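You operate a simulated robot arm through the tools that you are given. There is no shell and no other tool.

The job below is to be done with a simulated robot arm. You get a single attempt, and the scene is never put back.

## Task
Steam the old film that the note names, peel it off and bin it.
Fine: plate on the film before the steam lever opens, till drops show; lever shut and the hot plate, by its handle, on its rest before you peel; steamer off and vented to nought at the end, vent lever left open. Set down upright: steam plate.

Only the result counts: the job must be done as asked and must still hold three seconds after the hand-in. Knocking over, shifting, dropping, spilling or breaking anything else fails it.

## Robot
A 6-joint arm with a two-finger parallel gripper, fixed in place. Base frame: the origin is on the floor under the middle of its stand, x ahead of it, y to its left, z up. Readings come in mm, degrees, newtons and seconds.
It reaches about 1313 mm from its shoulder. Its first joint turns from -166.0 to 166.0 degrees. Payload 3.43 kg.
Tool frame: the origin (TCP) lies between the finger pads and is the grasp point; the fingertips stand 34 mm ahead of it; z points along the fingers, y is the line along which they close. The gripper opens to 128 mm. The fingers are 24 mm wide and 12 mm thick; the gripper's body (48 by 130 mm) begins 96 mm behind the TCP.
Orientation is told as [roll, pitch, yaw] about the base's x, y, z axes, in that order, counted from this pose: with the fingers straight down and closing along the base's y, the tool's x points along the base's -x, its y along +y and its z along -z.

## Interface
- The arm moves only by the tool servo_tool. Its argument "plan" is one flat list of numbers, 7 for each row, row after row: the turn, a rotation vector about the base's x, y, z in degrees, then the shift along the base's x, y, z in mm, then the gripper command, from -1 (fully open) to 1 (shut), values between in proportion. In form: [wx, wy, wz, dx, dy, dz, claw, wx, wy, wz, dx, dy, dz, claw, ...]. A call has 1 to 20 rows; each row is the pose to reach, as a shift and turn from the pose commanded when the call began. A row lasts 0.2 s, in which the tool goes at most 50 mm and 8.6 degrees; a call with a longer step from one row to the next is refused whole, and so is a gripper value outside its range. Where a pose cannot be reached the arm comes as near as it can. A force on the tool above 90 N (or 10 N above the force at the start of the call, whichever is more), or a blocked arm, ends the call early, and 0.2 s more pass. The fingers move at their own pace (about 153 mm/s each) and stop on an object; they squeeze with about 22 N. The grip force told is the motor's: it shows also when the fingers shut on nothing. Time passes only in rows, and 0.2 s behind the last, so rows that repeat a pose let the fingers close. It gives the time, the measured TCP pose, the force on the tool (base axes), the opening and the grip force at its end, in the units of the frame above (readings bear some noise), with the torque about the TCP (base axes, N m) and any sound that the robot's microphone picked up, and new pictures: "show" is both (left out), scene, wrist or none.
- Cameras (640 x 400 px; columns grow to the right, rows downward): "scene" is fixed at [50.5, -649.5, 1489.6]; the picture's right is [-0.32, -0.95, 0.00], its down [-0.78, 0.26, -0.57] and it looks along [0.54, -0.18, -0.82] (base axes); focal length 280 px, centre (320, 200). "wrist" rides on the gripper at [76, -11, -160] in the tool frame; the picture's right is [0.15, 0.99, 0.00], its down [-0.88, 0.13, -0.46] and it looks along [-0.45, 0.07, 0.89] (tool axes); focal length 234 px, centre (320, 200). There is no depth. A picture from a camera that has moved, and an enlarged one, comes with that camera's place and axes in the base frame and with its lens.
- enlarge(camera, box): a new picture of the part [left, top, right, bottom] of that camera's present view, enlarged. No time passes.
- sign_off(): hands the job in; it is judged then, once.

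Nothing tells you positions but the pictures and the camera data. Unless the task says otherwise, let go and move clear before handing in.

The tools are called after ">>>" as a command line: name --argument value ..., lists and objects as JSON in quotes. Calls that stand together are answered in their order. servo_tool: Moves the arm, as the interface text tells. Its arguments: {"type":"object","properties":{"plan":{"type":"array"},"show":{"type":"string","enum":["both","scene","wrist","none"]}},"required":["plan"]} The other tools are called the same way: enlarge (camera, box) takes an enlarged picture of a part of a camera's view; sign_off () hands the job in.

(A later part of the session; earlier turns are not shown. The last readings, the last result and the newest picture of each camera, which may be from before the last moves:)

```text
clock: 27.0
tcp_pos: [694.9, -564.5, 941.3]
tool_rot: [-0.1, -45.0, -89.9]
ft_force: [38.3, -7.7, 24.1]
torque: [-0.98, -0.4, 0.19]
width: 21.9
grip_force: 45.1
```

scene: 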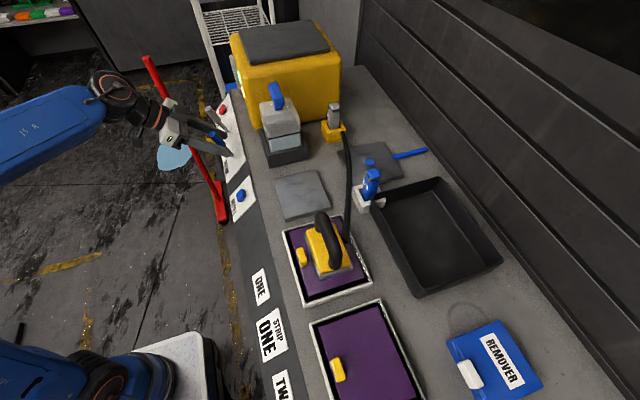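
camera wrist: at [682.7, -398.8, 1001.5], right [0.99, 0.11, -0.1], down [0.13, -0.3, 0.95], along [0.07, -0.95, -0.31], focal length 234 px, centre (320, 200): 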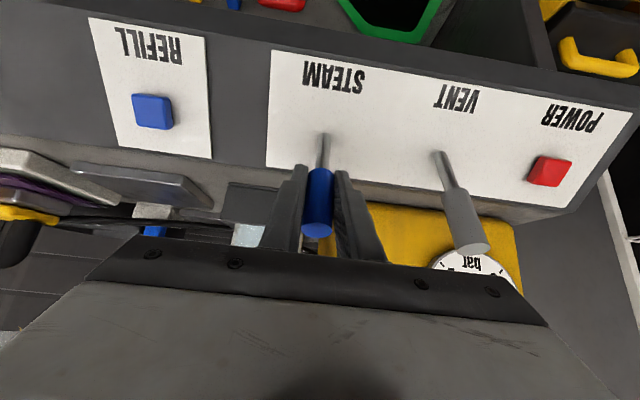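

>>> servo_tool --plan '[0, 0, 0, 1.5, 0, 0, 1, 0, 0, 0, 2.2, 0, 0, 1, 0, 0, 0, 2.2, 0, 0, 1]' --show "none"

```text
clock: 27.8
tcp_pos: [694.9, -563.8, 942.7]
tool_rot: [-0.3, -44.9, -90.0]
ft_force: [-11.8, 3.8, 13.8]
torque: [-0.23, -0.91, 0.13]
width: 21.7
grip_force: 44.8
```

Side load is small now. I'll pull the STEAM lever partway down along its arc toward the robot.

>>> servo_tool --plan '[0, 0, 0, -0.5, 5.5, -2, 1, 0, 0, 0, -0.5, 11, -5, 1, 0, 0, 0, -0.5, 16, -8, 1, 0, 0, 0, -0.5, 21, -11.5, 1]' --show "both"

```text
clock: 28.8
tcp_pos: [694.5, -544.7, 929.5]
tool_rot: [-0.3, -44.8, -90.0]
ft_force: [-29.4, -15.7, 8.7]
torque: [-1.12, -0.82, 0.24]
width: 22.1
grip_force: 44.4
camera wrist: at [684.2, -378.5, 989.8], right [0.99, 0.1, -0.11], down [0.13, -0.3, 0.94], along [0.06, -0.95, -0.31], focal length 234 px, centre (320, 200)
```

scene: 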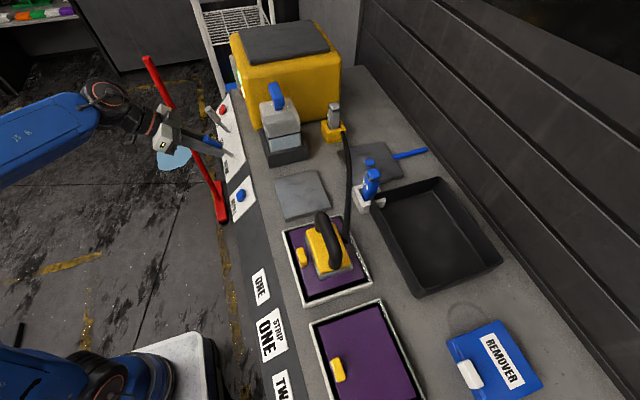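
wrist: 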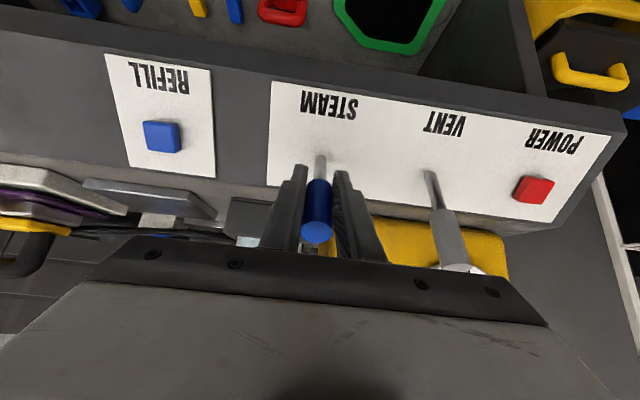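

The lever follows. I'll continue along the arc toward the open stop.

>>> servo_tool --plan '[0, 0, 0, -0.7, 4.8, -4, 1, 0, 0, 0, -0.7, 9, -8.1, 1, 0, 0, 0, -0.7, 13, -12.6, 1, 0, 0, 0, -0.7, 16.6, -17.5, 1, 0, 0, 0, -0.7, 20, -22.5, 1]' --show "both"

```text
clock: 30.0
tcp_pos: [696.8, -522.8, 906.3]
tool_rot: [-0.1, -44.9, -89.9]
ft_force: [0.0, -0.1, 0.2]
torque: [0.03, 0.0, -0.03]
width: 0.0
grip_force: 33.5
camera wrist: at [685.9, -357.4, 966.3], right [0.99, 0.1, -0.1], down [0.13, -0.3, 0.94], along [0.07, -0.95, -0.31], focal length 234 px, centre (320, 200)
```

scene: 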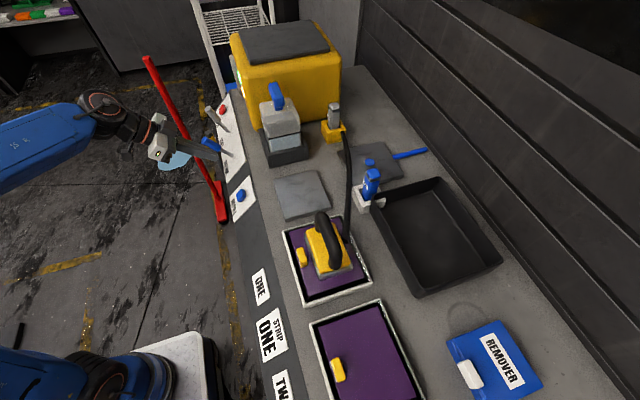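
wrist: 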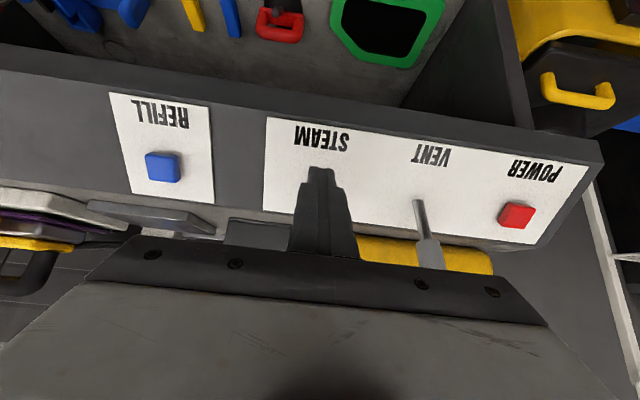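

The fingers slipped off the lever. I'll look where it stands.

>>> enlarge --camera "scene" --box '[130, 80, 270, 200]'

>>> enlarge --camera "scene" --box '[280, 200, 380, 310]'

>>> enlarge --camera "wrist" --box '[260, 100, 500, 260]'

```text
3.33 times, centred on (200, 140) of scene
camera zoom: at [50.5, -649.5, 1489.6], right [-0.32, -0.95, 0.0], down [-0.78, 0.26, -0.57], along [0.54, -0.18, -0.82], focal length 935 px, centre (720, 400)
```

zoom: 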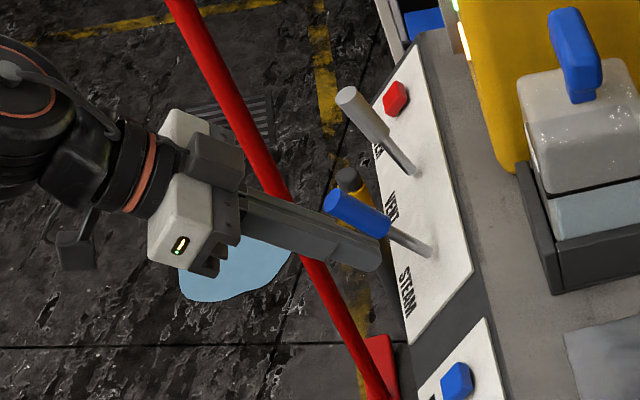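

```text
3.64 times, centred on (330, 255) of scene
camera zoom: at [50.5, -649.5, 1489.6], right [-0.32, -0.95, 0.0], down [-0.78, 0.26, -0.57], along [0.54, -0.18, -0.82], focal length 1020 px, centre (284, 0)
```

zoom: 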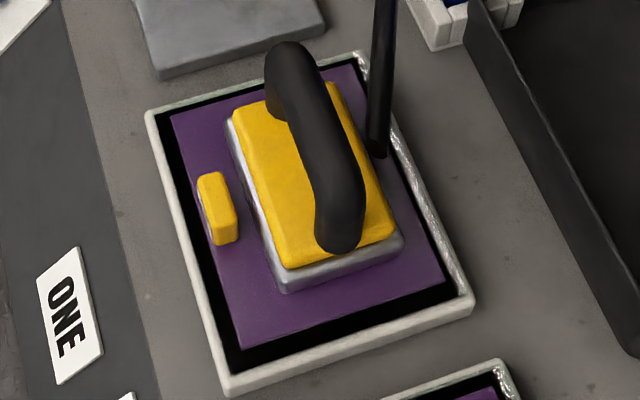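

```text
2.50 times, centred on (380, 180) of wrist
camera zoom: at [685.9, -357.4, 966.3], right [0.99, 0.1, -0.1], down [0.13, -0.3, 0.94], along [0.07, -0.95, -0.31], focal length 585 px, centre (170, 250)
```

zoom: 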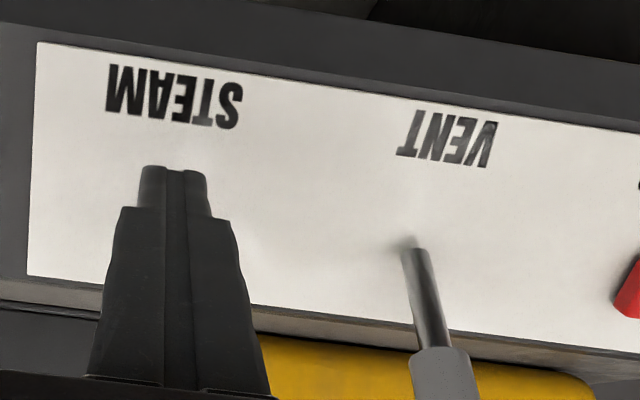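

The lever stands about a third of the way. I'll back off, bring the closed fingers behind (upslope of) it, and push it down from there.

>>> servo_tool --plan '[0, 0, 0, -1.5, 26, 26, 1, 0, 0, 0, -1.5, 54, 54, 1, 0, 0, 0, -1.5, 28, 80, 1, 0, 0, 0, -1.5, 5, 104, 1, 0, 0, 0, -1.5, -16, 82.5, 1, 0, 0, 0, -1.5, -38, 61, 1, 0, 0, 0, -1.5, -38, 61, 1]' --show "both"

>>> enlarge --camera "scene" --box '[130, 80, 270, 200]'

```text
clock: 31.6
tcp_pos: [695.6, -563.5, 969.3]
tool_rot: [-0.2, -44.8, -89.8]
ft_force: [0.3, 0.2, -0.2]
torque: [0.0, 0.0, 0.0]
width: 0.0
grip_force: 33.3
camera wrist: at [685.2, -397.2, 1028.9], right [0.99, 0.1, -0.11], down [0.13, -0.3, 0.94], along [0.07, -0.95, -0.31], focal length 234 px, centre (320, 200)
```

scene: 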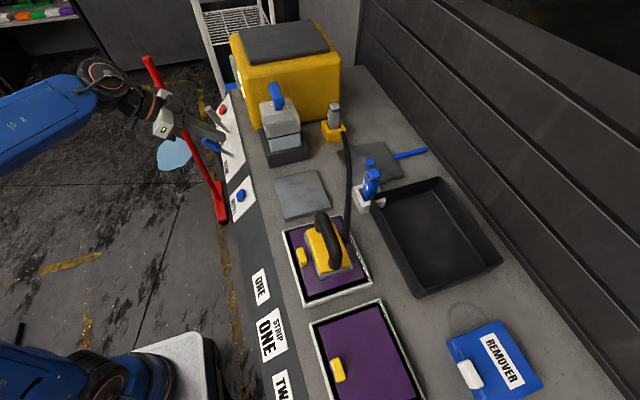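
wrist: 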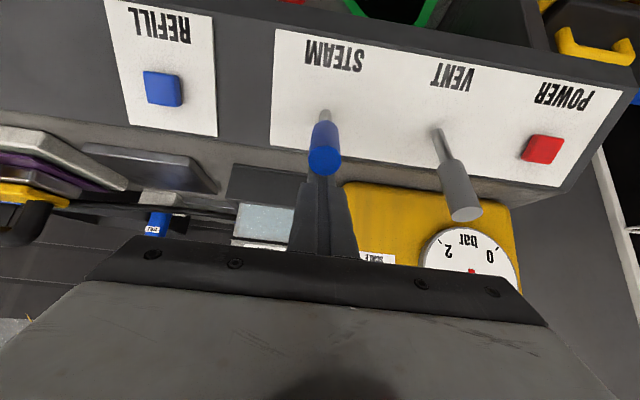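

```text
3.33 times, centred on (200, 140) of scene
camera zoom: at [50.5, -649.5, 1489.6], right [-0.32, -0.95, 0.0], down [-0.78, 0.26, -0.57], along [0.54, -0.18, -0.82], focal length 935 px, centre (720, 400)
```

zoom: 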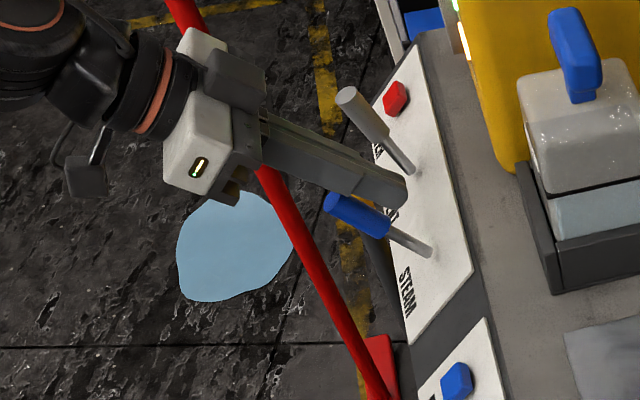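

The fingers are behind the lever; pushing it downslope now.

>>> servo_tool --plan '[0, 0, 0, 0, 8, -8, 1, 0, 0, 0, 0, 16, -16, 1, 0, 0, 0, 0, 23, -23, 1, 0, 0, 0, 0, 29, -29, 1, 0, 0, 0, 0, 34, -34, 1, 0, 0, 0, 0, 38, -38, 1]' --show "both"

>>> enlarge --camera "scene" --box '[130, 80, 270, 200]'

>>> enlarge --camera "scene" --box '[280, 200, 380, 310]'

```text
clock: 33.0
tcp_pos: [693.0, -526.0, 935.8]
tool_rot: [0.2, -45.3, -90.0]
ft_force: [7.9, -27.6, 39.6]
torque: [-1.5, -0.26, 0.04]
width: 0.0
grip_force: 33.6
camera wrist: at [682.3, -360.2, 993.3], right [0.99, 0.1, -0.1], down [0.13, -0.3, 0.95], along [0.07, -0.95, -0.31], focal length 234 px, centre (320, 200)
```

scene: 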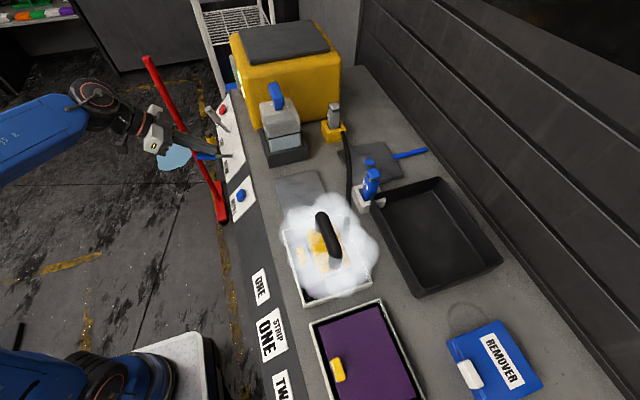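
wrist: 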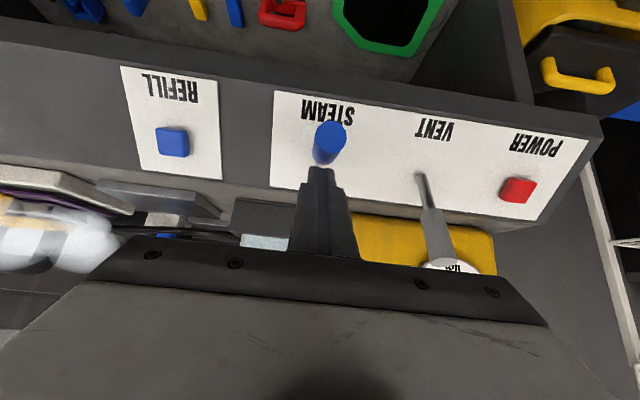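

```text
3.33 times, centred on (200, 140) of scene
camera zoom: at [50.5, -649.5, 1489.6], right [-0.32, -0.95, 0.0], down [-0.78, 0.26, -0.57], along [0.54, -0.18, -0.82], focal length 935 px, centre (720, 400)
```

zoom: 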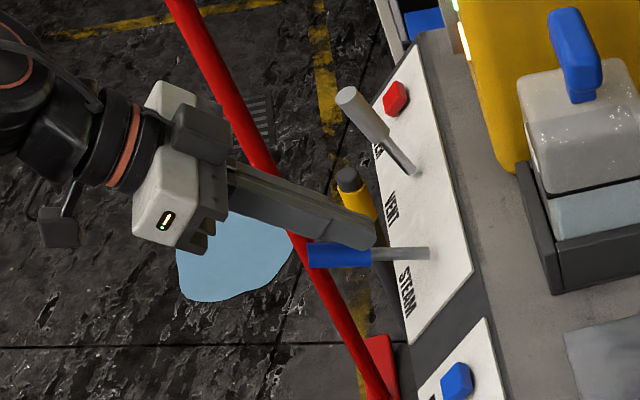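

```text
3.64 times, centred on (330, 255) of scene
camera zoom: at [50.5, -649.5, 1489.6], right [-0.32, -0.95, 0.0], down [-0.78, 0.26, -0.57], along [0.54, -0.18, -0.82], focal length 1020 px, centre (284, 0)
```

zoom: 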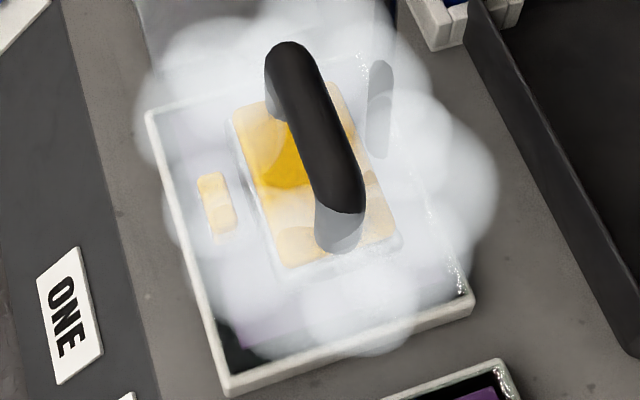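

Steam is flowing over film ONE with the lever nearly at its open stop. While it steams, I'll move the closed fingers round to the downslope side, ready to push the lever shut.

>>> servo_tool --plan '[0, 0, 0, 1, -4.7, 4.7, 1, 0, 0, 0, 1, 22.3, 31.7, 1, 0, 0, 0, 1, 47, 56.4, 1, 0, 0, 0, 1, 74, 29.4, 1, 0, 0, 0, 1, 106, -2.4, 1, 0, 0, 0, 1, 81.3, -27.1, 1]' --show "both"

>>> enlarge --camera "scene" --box '[280, 200, 380, 310]'

>>> enlarge --camera "scene" --box '[130, 80, 270, 200]'

```text
clock: 34.4
tcp_pos: [696.4, -441.5, 901.2]
tool_rot: [-0.1, -44.9, -89.9]
ft_force: [-0.5, -1.2, 0.9]
torque: [0.02, 0.03, 0.0]
width: 0.0
grip_force: 33.1
camera wrist: at [684.5, -275.5, 961.7], right [0.99, 0.1, -0.1], down [0.13, -0.3, 0.94], along [0.07, -0.95, -0.31], focal length 234 px, centre (320, 200)
```

scene: 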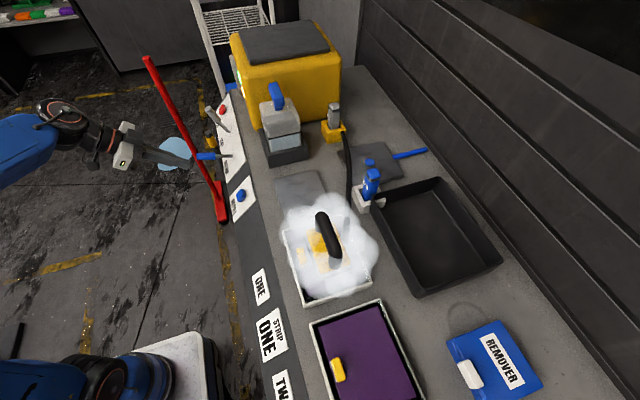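
wrist: 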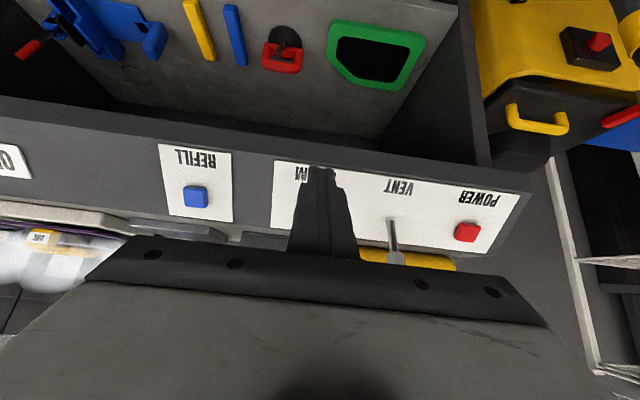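

```text
3.64 times, centred on (330, 255) of scene
camera zoom: at [50.5, -649.5, 1489.6], right [-0.32, -0.95, 0.0], down [-0.78, 0.26, -0.57], along [0.54, -0.18, -0.82], focal length 1020 px, centre (284, 0)
```

zoom: 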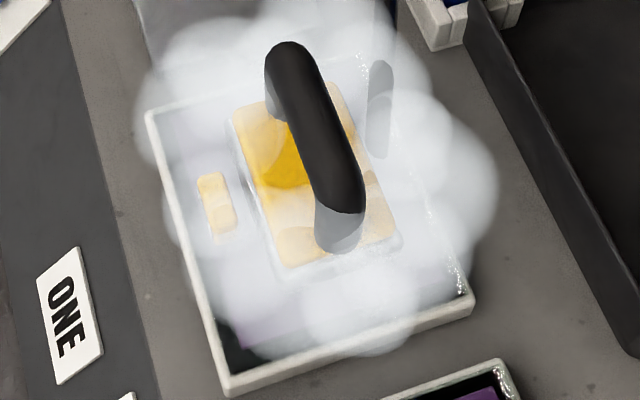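

```text
3.33 times, centred on (200, 140) of scene
camera zoom: at [50.5, -649.5, 1489.6], right [-0.32, -0.95, 0.0], down [-0.78, 0.26, -0.57], along [0.54, -0.18, -0.82], focal length 935 px, centre (720, 400)
```

zoom: 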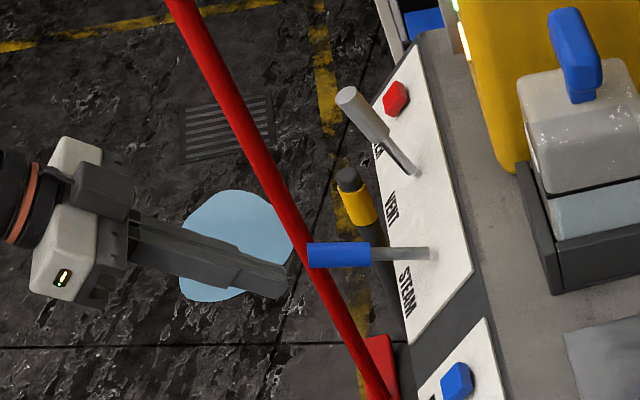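

>>> servo_tool --plan '[0, 0, 0, 0, -20, -20, 1, 0, 0, 0, 0, -20, -20, 1, 0, 0, 0, 0, -20, -20, 1, 0, 0, 0, 0, -20, -20, 1, 0, 0, 0, 0, -20, -20, 1]' --show "none"

>>> enlarge --camera "scene" --box '[280, 200, 380, 310]'

>>> enlarge --camera "scene" --box '[180, 60, 300, 180]'

```text
clock: 35.6
tcp_pos: [697.1, -462.3, 883.7]
tool_rot: [-0.2, -45.0, -89.9]
ft_force: [0.1, 0.3, 0.3]
torque: [-0.01, 0.01, -0.01]
width: 0.1
grip_force: 33.2
```

```text
3.64 times, centred on (330, 255) of scene
camera zoom: at [50.5, -649.5, 1489.6], right [-0.32, -0.95, 0.0], down [-0.78, 0.26, -0.57], along [0.54, -0.18, -0.82], focal length 1020 px, centre (284, 0)
```

zoom: 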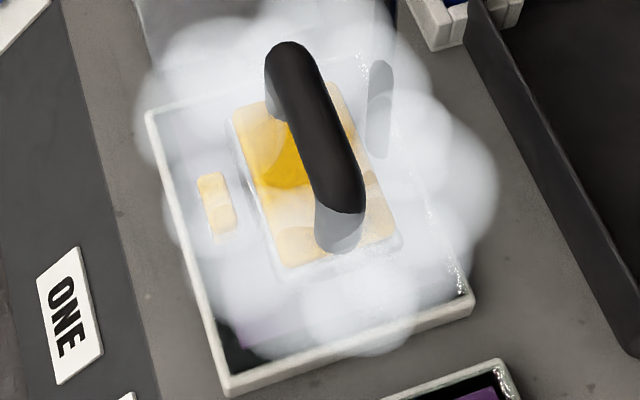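

```text
3.33 times, centred on (240, 120) of scene
camera zoom: at [50.5, -649.5, 1489.6], right [-0.32, -0.95, 0.0], down [-0.78, 0.26, -0.57], along [0.54, -0.18, -0.82], focal length 935 px, centre (587, 467)
```

zoom: 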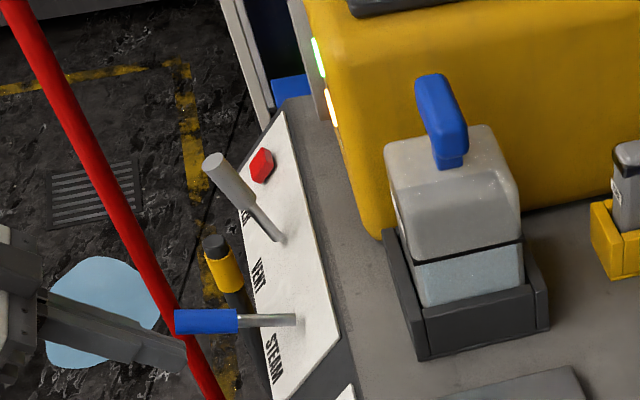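

>>> servo_tool --plan '[0, 0, 0, 0, 0, 0, 1, 0, 0, 0, 0, 0, 0, 1, 0, 0, 0, 0, 0, 0, 1, 0, 0, 0, 0, 0, 0, 1, 0, 0, 0, 0, 0, 0, 1, 0, 0, 0, 0, 0, 0, 1, 0, 0, 0, 0, 0, 0, 1]' --show "wrist"

>>> enlarge --camera "scene" --box '[280, 200, 380, 310]'

```text
clock: 37.2
tcp_pos: [696.4, -462.6, 883.2]
tool_rot: [-0.3, -44.8, -89.9]
ft_force: [-0.3, -0.2, 0.0]
torque: [-0.01, -0.01, 0.0]
width: 0.0
grip_force: 33.2
camera wrist: at [685.6, -297.0, 943.0], right [0.99, 0.1, -0.11], down [0.13, -0.3, 0.94], along [0.07, -0.95, -0.31], focal length 234 px, centre (320, 200)
```

wrist: 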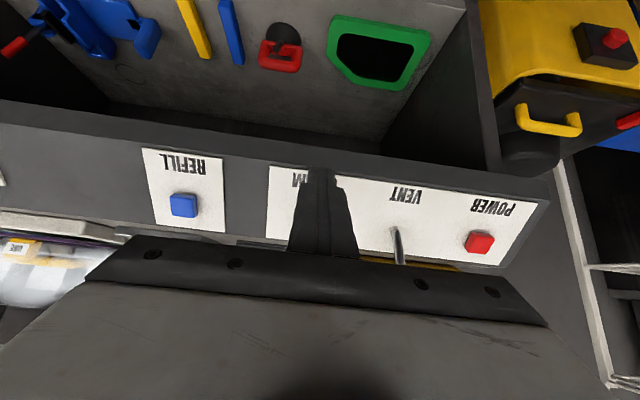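

```text
3.64 times, centred on (330, 255) of scene
camera zoom: at [50.5, -649.5, 1489.6], right [-0.32, -0.95, 0.0], down [-0.78, 0.26, -0.57], along [0.54, -0.18, -0.82], focal length 1020 px, centre (284, 0)
```

zoom: 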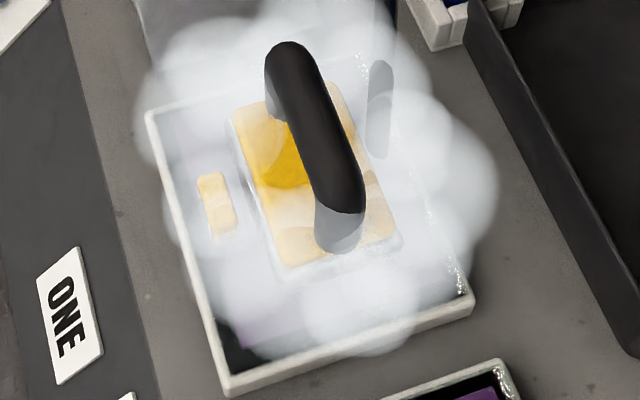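

>>> servo_tool --plan '[0, 0, 0, 0, 0, 0, 1, 0, 0, 0, 0, 0, 0, 1, 0, 0, 0, 0, 0, 0, 1, 0, 0, 0, 0, 0, 0, 1, 0, 0, 0, 0, 0, 0, 1, 0, 0, 0, 0, 0, 0, 1, 0, 0, 0, 0, 0, 0, 1]' --show "scene"

>>> enlarge --camera "scene" --box '[280, 240, 350, 310]'

>>> enlarge --camera "scene" --box '[310, 210, 380, 290]'

```text
clock: 38.8
tcp_pos: [697.2, -462.9, 883.9]
tool_rot: [-0.2, -44.9, -89.9]
ft_force: [0.6, 0.2, -0.5]
torque: [0.05, -0.03, 0.0]
width: 0.0
grip_force: 33.3
```

scene: 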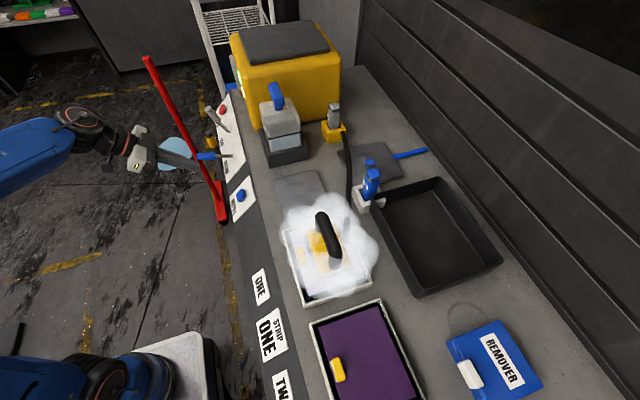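

```text
5.71 times, centred on (315, 275) of scene
camera zoom: at [50.5, -649.5, 1489.6], right [-0.32, -0.95, 0.0], down [-0.78, 0.26, -0.57], along [0.54, -0.18, -0.82], focal length 1603 px, centre (349, -229)
```

zoom: 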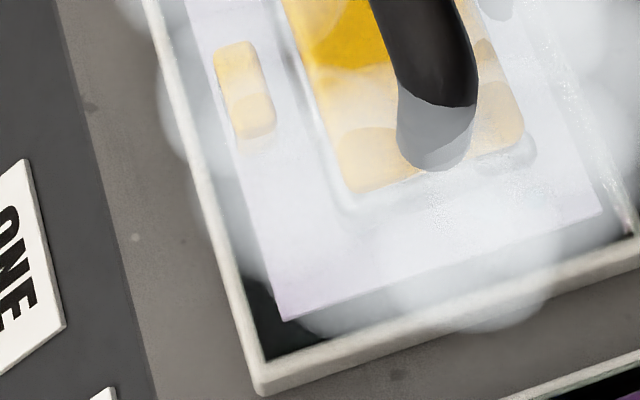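

```text
5.00 times, centred on (345, 250) of scene
camera zoom: at [50.5, -649.5, 1489.6], right [-0.32, -0.95, 0.0], down [-0.78, 0.26, -0.57], along [0.54, -0.18, -0.82], focal length 1403 px, centre (195, -50)
```

zoom: 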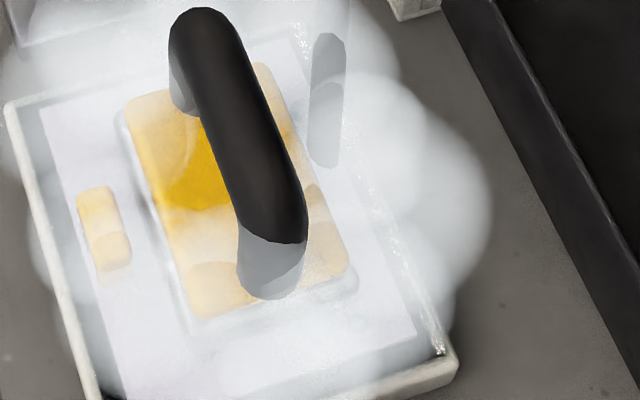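

The film is turning pale under the steam; no clear drops yet. I'll keep waiting in short steps.

>>> servo_tool --plan '[0, 0, 0, 0, 0, 0, 1, 0, 0, 0, 0, 0, 0, 1, 0, 0, 0, 0, 0, 0, 1]' --show "none"

>>> enlarge --camera "scene" --box '[280, 240, 350, 310]'

```text
clock: 39.6
tcp_pos: [697.4, -462.6, 883.4]
tool_rot: [-0.2, -44.9, -89.9]
ft_force: [-0.4, 0.0, 0.4]
torque: [0.0, -0.01, 0.0]
width: 0.1
grip_force: 32.8
```

```text
5.71 times, centred on (315, 275) of scene
camera zoom: at [50.5, -649.5, 1489.6], right [-0.32, -0.95, 0.0], down [-0.78, 0.26, -0.57], along [0.54, -0.18, -0.82], focal length 1603 px, centre (349, -229)
```

zoom: 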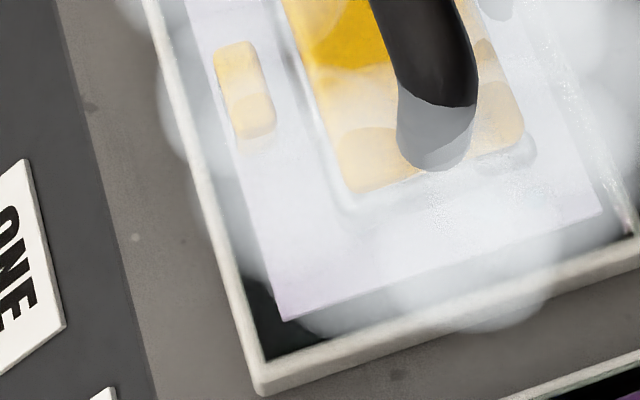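

>>> enlarge --camera "scene" --box '[312, 262, 352, 290]'

>>> enlarge --camera "scene" --box '[340, 215, 376, 290]'

>>> enlarge --camera "scene" --box '[284, 225, 320, 275]'

```text
14.29 times, centred on (332, 276) of scene
camera zoom: at [50.5, -649.5, 1489.6], right [-0.32, -0.95, 0.0], down [-0.78, 0.26, -0.57], along [0.54, -0.18, -0.82], focal length 4008 px, centre (149, -886)
```

zoom: 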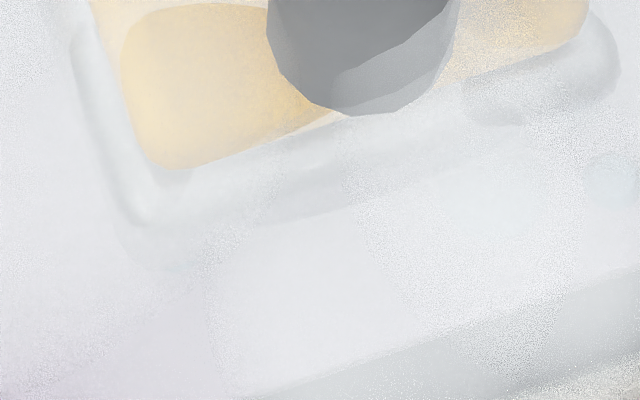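

```text
5.33 times, centred on (358, 252) of scene
camera zoom: at [50.5, -649.5, 1489.6], right [-0.32, -0.95, 0.0], down [-0.78, 0.26, -0.57], along [0.54, -0.18, -0.82], focal length 1496 px, centre (117, -80)
```

zoom: 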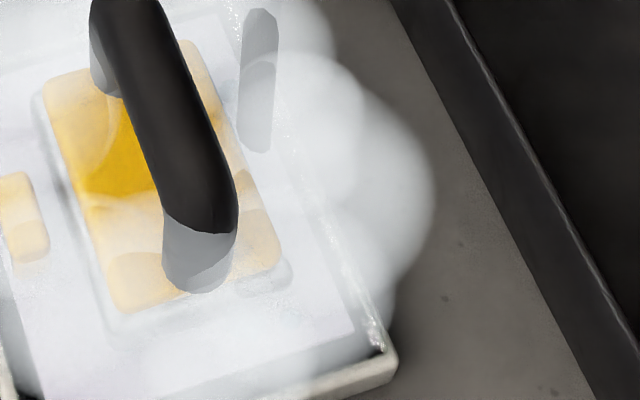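

```text
8.00 times, centred on (302, 250) of scene
camera zoom: at [50.5, -649.5, 1489.6], right [-0.32, -0.95, 0.0], down [-0.78, 0.26, -0.57], along [0.54, -0.18, -0.82], focal length 2244 px, centre (464, -200)
```

zoom: 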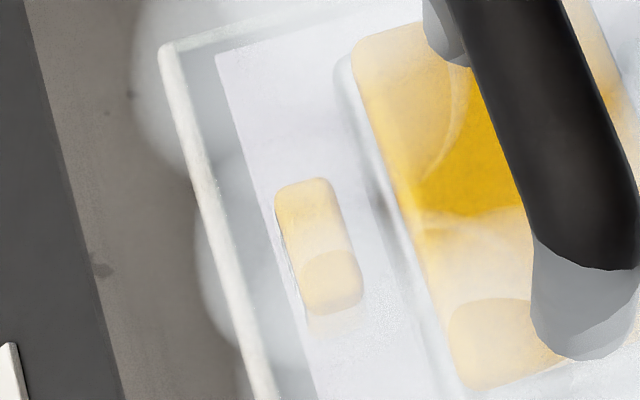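

>>> enlarge --camera "scene" --box '[335, 262, 367, 286]'

>>> enlarge --camera "scene" --box '[290, 262, 330, 296]'

>>> enlarge --camera "scene" --box '[284, 226, 316, 250]'

```text
16.00 times, centred on (351, 274) of scene
camera zoom: at [50.5, -649.5, 1489.6], right [-0.32, -0.95, 0.0], down [-0.78, 0.26, -0.57], along [0.54, -0.18, -0.82], focal length 4488 px, centre (-176, -984)
```

zoom: 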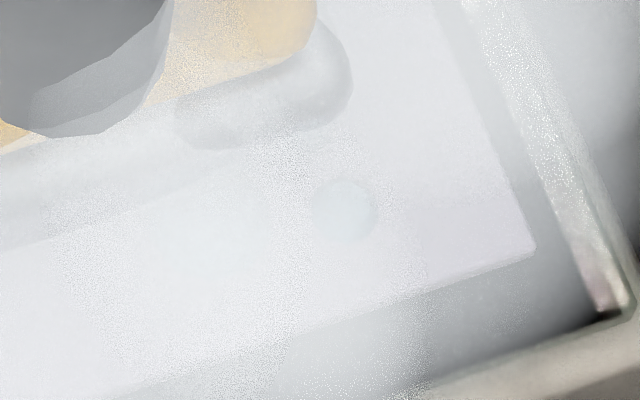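

```text
11.76 times, centred on (310, 279) of scene
camera zoom: at [50.5, -649.5, 1489.6], right [-0.32, -0.95, 0.0], down [-0.78, 0.26, -0.57], along [0.54, -0.18, -0.82], focal length 3300 px, centre (438, -729)
```

zoom: 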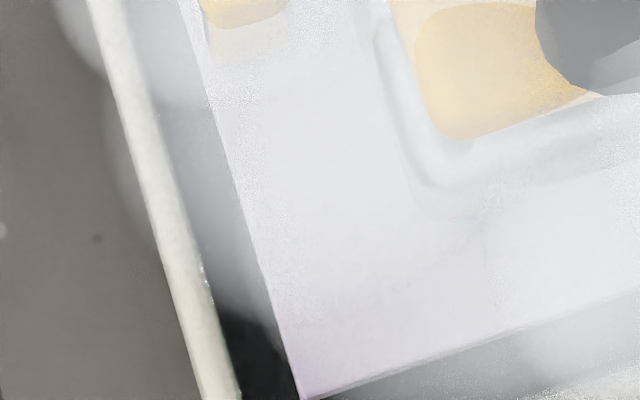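

```text
16.00 times, centred on (300, 238) of scene
camera zoom: at [50.5, -649.5, 1489.6], right [-0.32, -0.95, 0.0], down [-0.78, 0.26, -0.57], along [0.54, -0.18, -0.82], focal length 4488 px, centre (640, -408)
```

zoom: 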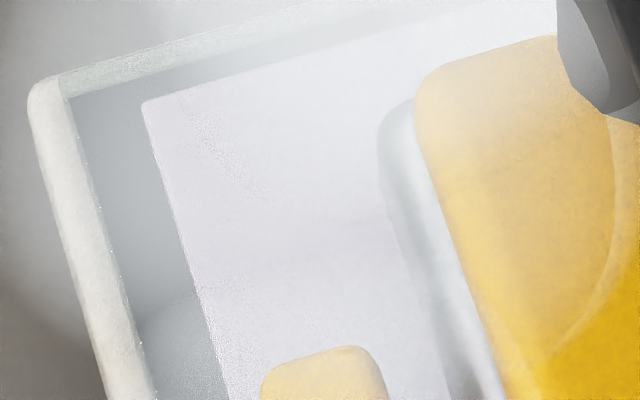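

A round drop is visible on the now pale film (near its near-back corner), so the film is steamed. I'll push the STEAM lever shut from the downslope side.

>>> servo_tool --plan '[0, 0, 0, -1.5, -14.2, 3.6, 1, 0, 0, 0, -1.5, -22.7, 12.1, 1, 0, 0, 0, -1.5, -31.2, 20.6, 1, 0, 0, 0, -1.5, -39.7, 29.1, 1, 0, 0, 0, -1.5, -48.2, 37.6, 1, 0, 0, 0, -1.5, -56.7, 46.1, 1, 0, 0, 0, -1.5, -62, 51.4, 1]' --show "both"

>>> enlarge --camera "scene" --box '[130, 80, 270, 200]'

>>> enlarge --camera "scene" --box '[280, 200, 380, 310]'

```text
clock: 41.2
tcp_pos: [693.8, -524.0, 934.7]
tool_rot: [0.0, -44.9, -89.9]
ft_force: [-0.1, 0.1, 0.2]
torque: [0.02, -0.01, 0.0]
width: 0.2
grip_force: 33.1
camera wrist: at [682.9, -359.1, 994.8], right [0.99, 0.1, -0.11], down [0.13, -0.3, 0.94], along [0.07, -0.95, -0.31], focal length 234 px, centre (320, 200)
```

scene: 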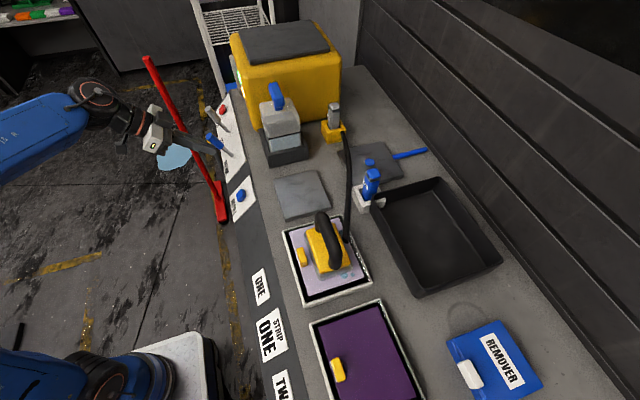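
wrist: 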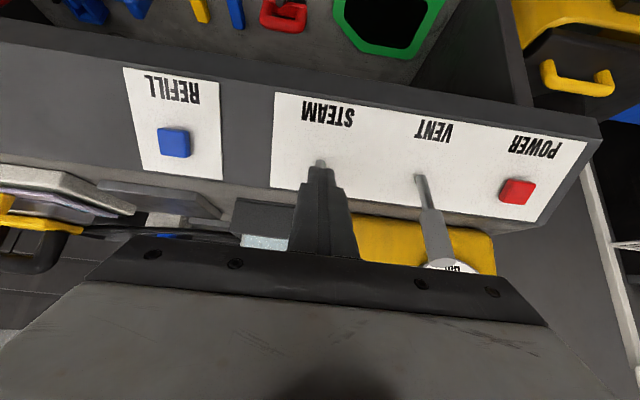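

```text
3.33 times, centred on (200, 140) of scene
camera zoom: at [50.5, -649.5, 1489.6], right [-0.32, -0.95, 0.0], down [-0.78, 0.26, -0.57], along [0.54, -0.18, -0.82], focal length 935 px, centre (720, 400)
```

zoom: 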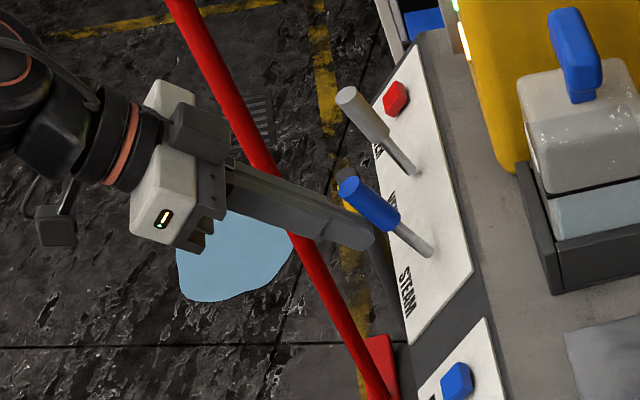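

```text
3.64 times, centred on (330, 255) of scene
camera zoom: at [50.5, -649.5, 1489.6], right [-0.32, -0.95, 0.0], down [-0.78, 0.26, -0.57], along [0.54, -0.18, -0.82], focal length 1020 px, centre (284, 0)
```

zoom: 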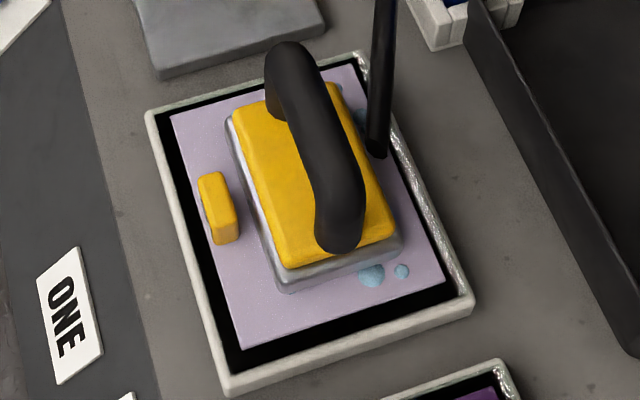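

Steam has stopped and drops show on the pale film. The lever is not quite at its shut stop, so I'll push it the last bit until I feel the stop.

>>> servo_tool --plan '[0, 0, 0, 1, -3, 3, 1, 0, 0, 0, 1, -5.5, 5.5, 1, 0, 0, 0, 1, -8, 8, 1]' --show "none"

>>> enlarge --camera "scene" --box '[130, 80, 270, 200]'

```text
clock: 42.0
tcp_pos: [695.5, -531.6, 939.7]
tool_rot: [-0.6, -44.7, -89.7]
ft_force: [-12.8, 38.7, -25.4]
torque: [1.39, 0.21, -0.46]
width: 0.0
grip_force: 32.7
```

```text
3.33 times, centred on (200, 140) of scene
camera zoom: at [50.5, -649.5, 1489.6], right [-0.32, -0.95, 0.0], down [-0.78, 0.26, -0.57], along [0.54, -0.18, -0.82], focal length 935 px, centre (720, 400)
```

zoom: 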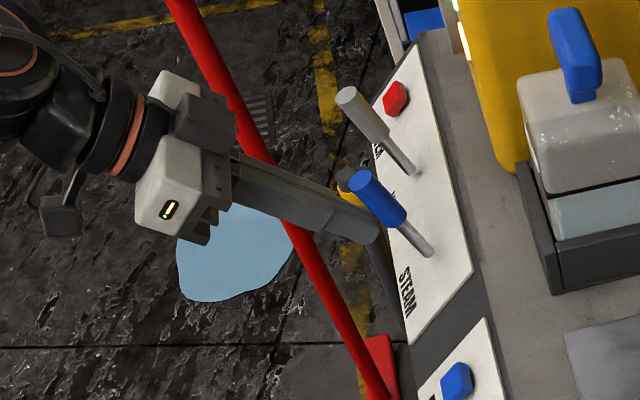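

The STEAM lever is back at its shut stop. Now I'll retreat and return to the plate's handle.

>>> servo_tool --plan '[0, 0, 0, 0, 8, -8, 1, 0, 0, 0, 0, 36, 20, 1, 0, 0, 0, 0, 64, 48, 1, 0, 0, 0, 0, 80, 90, 0.5, 0, 0, 0, 0, 84, 130, 0]' --show "scene"

>>> enlarge --camera "scene" --box '[150, 80, 270, 200]'

```text
clock: 43.2
tcp_pos: [694.8, -449.2, 1072.2]
tool_rot: [-0.2, -44.9, -89.9]
ft_force: [-1.0, -0.6, -0.1]
torque: [-0.02, 0.03, -0.05]
width: 63.9
grip_force: 0.0
```

scene: 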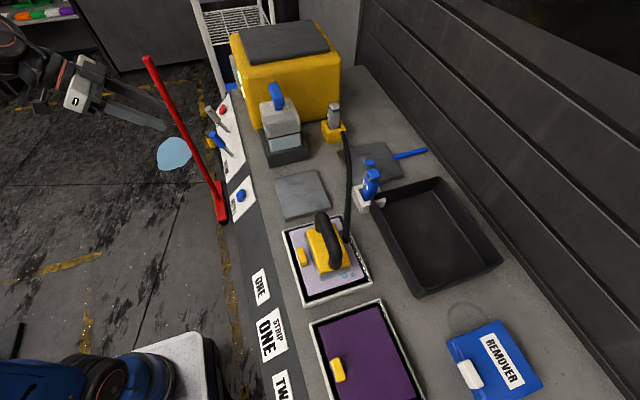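

```text
3.33 times, centred on (210, 140) of scene
camera zoom: at [50.5, -649.5, 1489.6], right [-0.32, -0.95, 0.0], down [-0.78, 0.26, -0.57], along [0.54, -0.18, -0.82], focal length 935 px, centre (687, 400)
```

zoom: 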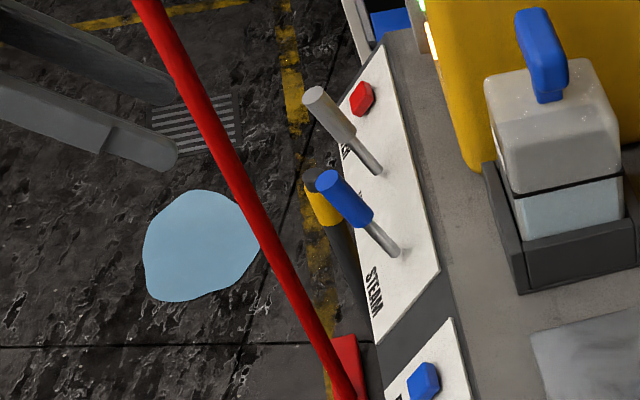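

>>> servo_tool --plan '[0, 0, 8, -32, 0, 10, 0, 0, 0, 16.2, -67, 3, 20, 0, 0, 0, 24.4, -102, 3, 30, 0, 0, 0, 32.6, -137, 3, 35, 0, 0, 0, 40.8, -172, -2, 40, 0, 0, 0, 49, -207, -12, 45, 0, 0, 0, 57.2, -242, -27, 50, 0, 0, 0, 65.4, -277, -47, 50, 0, 0, 0, 73.6, -312, -72, 50, 0, 0, 0, 81.8, -347, -97, 50, 0, 0, 0, 90, -382, -122, 50, 0]' --show "none"

```text
clock: 45.6
tcp_pos: [313.4, -570.5, 1125.8]
tool_rot: [-0.4, -44.9, 0.4]
ft_force: [-0.5, 1.2, 1.3]
torque: [-0.1, 0.13, -0.08]
width: 64.0
grip_force: 0.1
```

>>> servo_tool --plan '[0, 4, 0, -14, -35, 0, 0, 0, 8, 0, -28, -70, 0, 0, 0, 12, 0, -42, -105, 0, 0, 0, 16, 0, -56, -140, -5, 0, 0, 20, 0, -70, -174, -12, -0.2, 0, 20, 0, -70, -174, -15, -0.2]' --show "wrist"

```text
clock: 47.0
tcp_pos: [243.2, -744.8, 1107.7]
tool_rot: [-0.1, -25.0, 0.0]
ft_force: [0.0, 0.4, 0.5]
torque: [0.03, 0.01, -0.02]
width: 76.8
grip_force: 0.0
camera wrist: at [105.7, -757.1, 1221.4], right [-0.13, 0.99, -0.06], down [0.61, 0.13, 0.78], along [0.78, 0.07, -0.62], focal length 234 px, centre (320, 200)
```

wrist: 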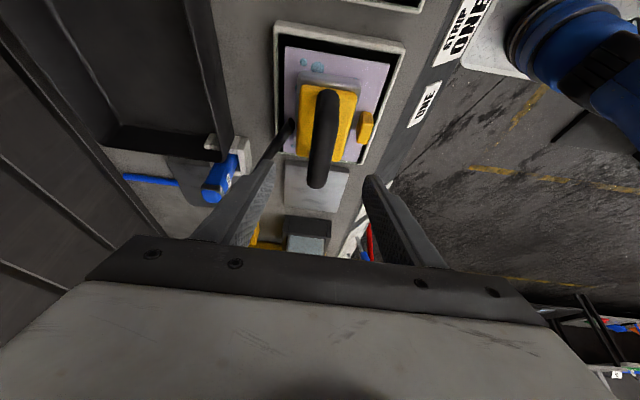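

The view matches the release pose. I'll descend onto the handle again and grip.

>>> servo_tool --plan '[0, 0, 0, 13, 0, -30, -0.2, 0, 0, 0, 26, 0, -60, -0.2, 0, 0, 0, 39.5, -0.5, -92, -0.2, 0, 0, 0, 39.5, -0.5, -92, 0.4, 0, 0, 0, 39.5, -0.5, -92, 1, 0, 0, 0, 39.5, -0.5, -92, 1, 0, 0, 0, 39.5, -0.5, -92, 1]' --show "both"

```text
clock: 48.6
tcp_pos: [281.2, -745.1, 1015.6]
tool_rot: [-0.1, -25.0, 0.2]
ft_force: [0.2, 0.4, -0.2]
torque: [0.01, 0.03, 0.01]
width: 25.4
grip_force: 22.5
camera wrist: at [145.7, -756.2, 1128.3], right [-0.13, 0.99, -0.06], down [0.61, 0.13, 0.78], along [0.78, 0.07, -0.62], focal length 234 px, centre (320, 200)
```

scene: 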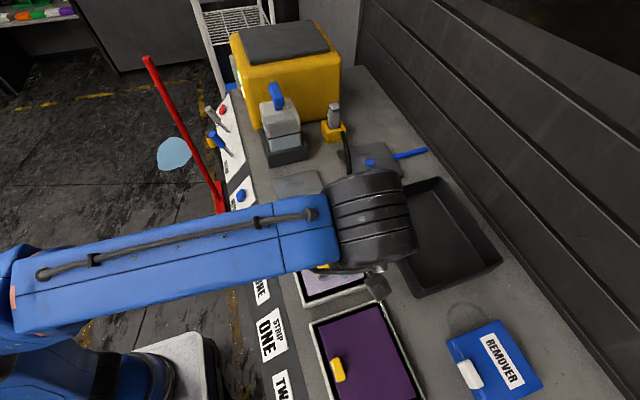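
wrist: 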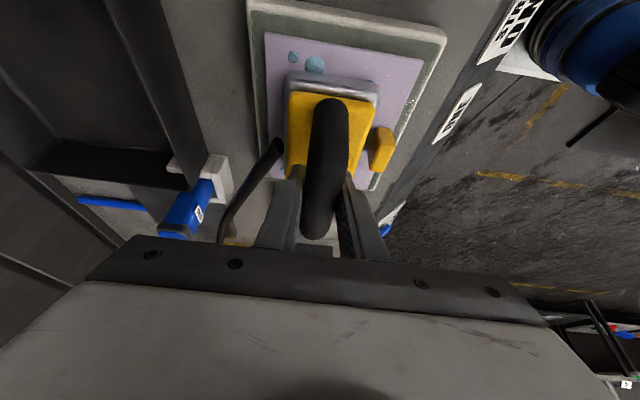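

Gripped. I'll lift and carry the plate back to its rest.

>>> servo_tool --plan '[0, 0, 0, 0, 0, 15, 1, 0, 0, 0, 0, 0, 35, 1, 0, 0, 0, 0, 0, 55, 1, 0, 0, 0, 35, 1.5, 55, 1, 0, 0, 0, 75, 3, 55, 1, 0, 0, 0, 115, 5, 55, 1, 0, 0, 0, 155, 7, 55, 1, 0, 0, 0, 187, 7.8, 55, 1, 0, 0, 0, 187, 7.8, 30, 1, 0, 0, 0, 187, 7.8, 10, 1, 0, 0, 0, 187, 7.8, 5, 1]' --show "both"

```text
clock: 51.0
tcp_pos: [469.7, -736.8, 1021.2]
tool_rot: [-0.2, -24.9, 0.1]
ft_force: [-0.3, -0.2, -4.4]
torque: [0.01, -0.01, -0.01]
width: 25.9
grip_force: 22.0
camera wrist: at [333.3, -748.7, 1134.0], right [-0.13, 0.99, -0.06], down [0.61, 0.13, 0.78], along [0.78, 0.07, -0.62], focal length 234 px, centre (320, 200)
```

scene: 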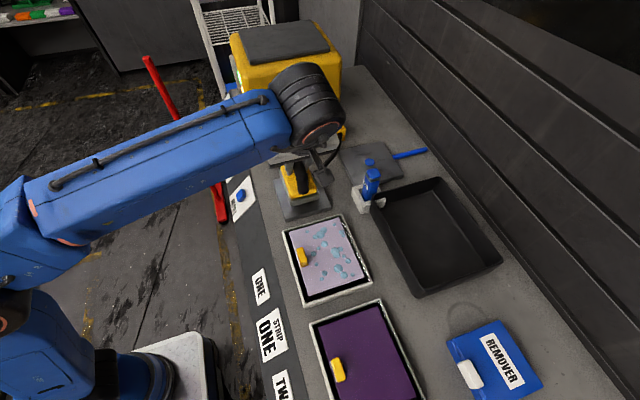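
wrist: 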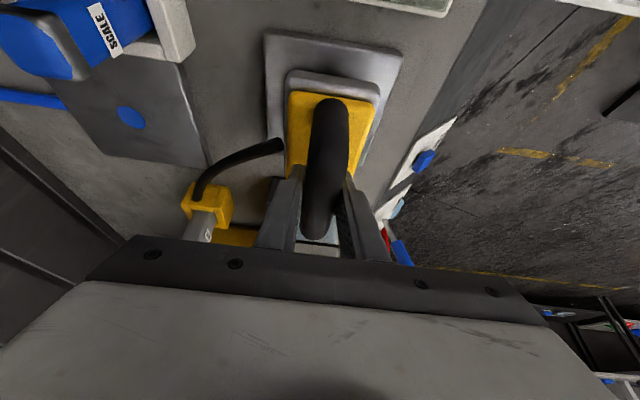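

Drops cover film ONE clearly. Lowering the plate onto its rest.

>>> servo_tool --plan '[0, 0, 0, 0, 0, -10, 1, 0, 0, 0, 0, 0, -17, 1, 0, 0, 0, 0, 0, -21, 1, 0, 0, 0, 0, 0, -24, 1, 0, 0, 0, 0, 0, -25.5, 1]' --show "none"

```text
clock: 52.2
tcp_pos: [470.1, -736.7, 996.7]
tool_rot: [-0.2, -25.0, 0.2]
ft_force: [2.0, -4.3, 9.1]
torque: [0.02, 0.5, 0.17]
width: 26.0
grip_force: 22.1
```

>>> servo_tool --plan '[0, 0, 0, 0, 0, 0.8, 1, 0, 0, 0, 0, 0, 0.8, 0.5, 0, 0, 0, 0, 0, 0.8, -0.2, 0, 0, 0, 0, 0, 0.8, -0.2]' --show "both"

>>> enlarge --camera "wrist" --box '[240, 20, 420, 200]'

>>> enlarge --camera "scene" --box '[260, 130, 380, 310]'

```text
clock: 53.2
tcp_pos: [469.4, -737.8, 996.1]
tool_rot: [-0.1, -25.0, 0.0]
ft_force: [0.3, 0.4, -1.9]
torque: [-0.03, 0.03, -0.01]
width: 77.0
grip_force: 0.1
camera wrist: at [333.9, -749.3, 1108.4], right [-0.13, 0.99, -0.06], down [0.61, 0.13, 0.78], along [0.78, 0.07, -0.62], focal length 234 px, centre (320, 200)
```

scene: 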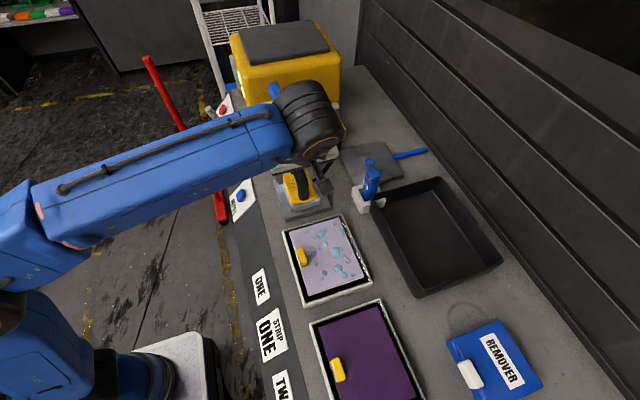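
wrist: 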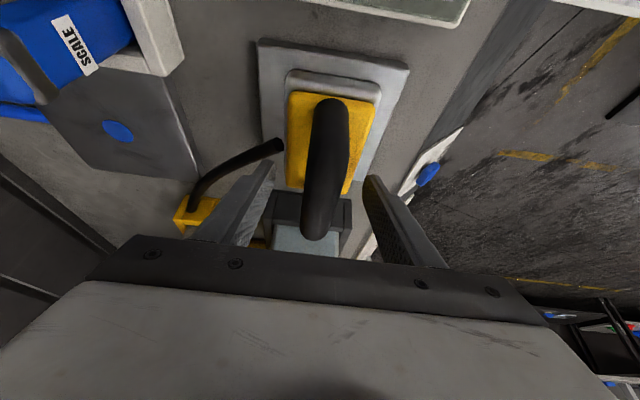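

```text
2.22 times, centred on (330, 110) of wrist
camera zoom: at [333.9, -749.3, 1108.4], right [-0.13, 0.99, -0.06], down [0.61, 0.13, 0.78], along [0.78, 0.07, -0.62], focal length 520 px, centre (298, 400)
```

zoom: 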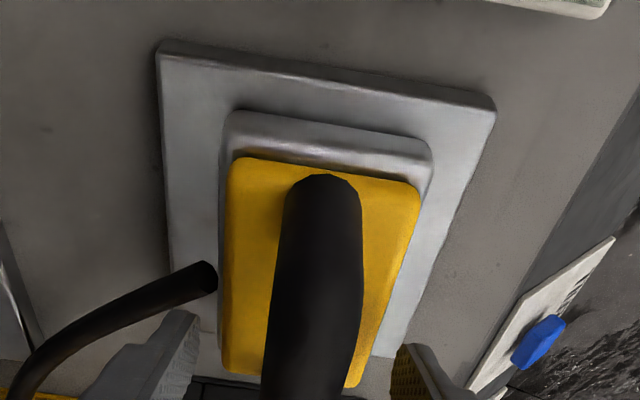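

```text
2.22 times, centred on (320, 220) of scene
camera zoom: at [50.5, -649.5, 1489.6], right [-0.32, -0.95, 0.0], down [-0.78, 0.26, -0.57], along [0.54, -0.18, -0.82], focal length 623 px, centre (320, 156)
```

zoom: 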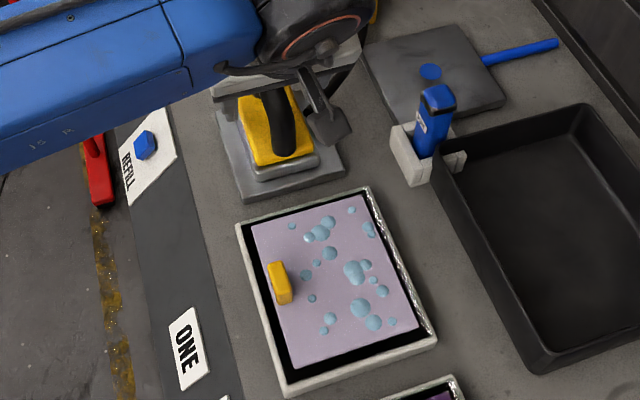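

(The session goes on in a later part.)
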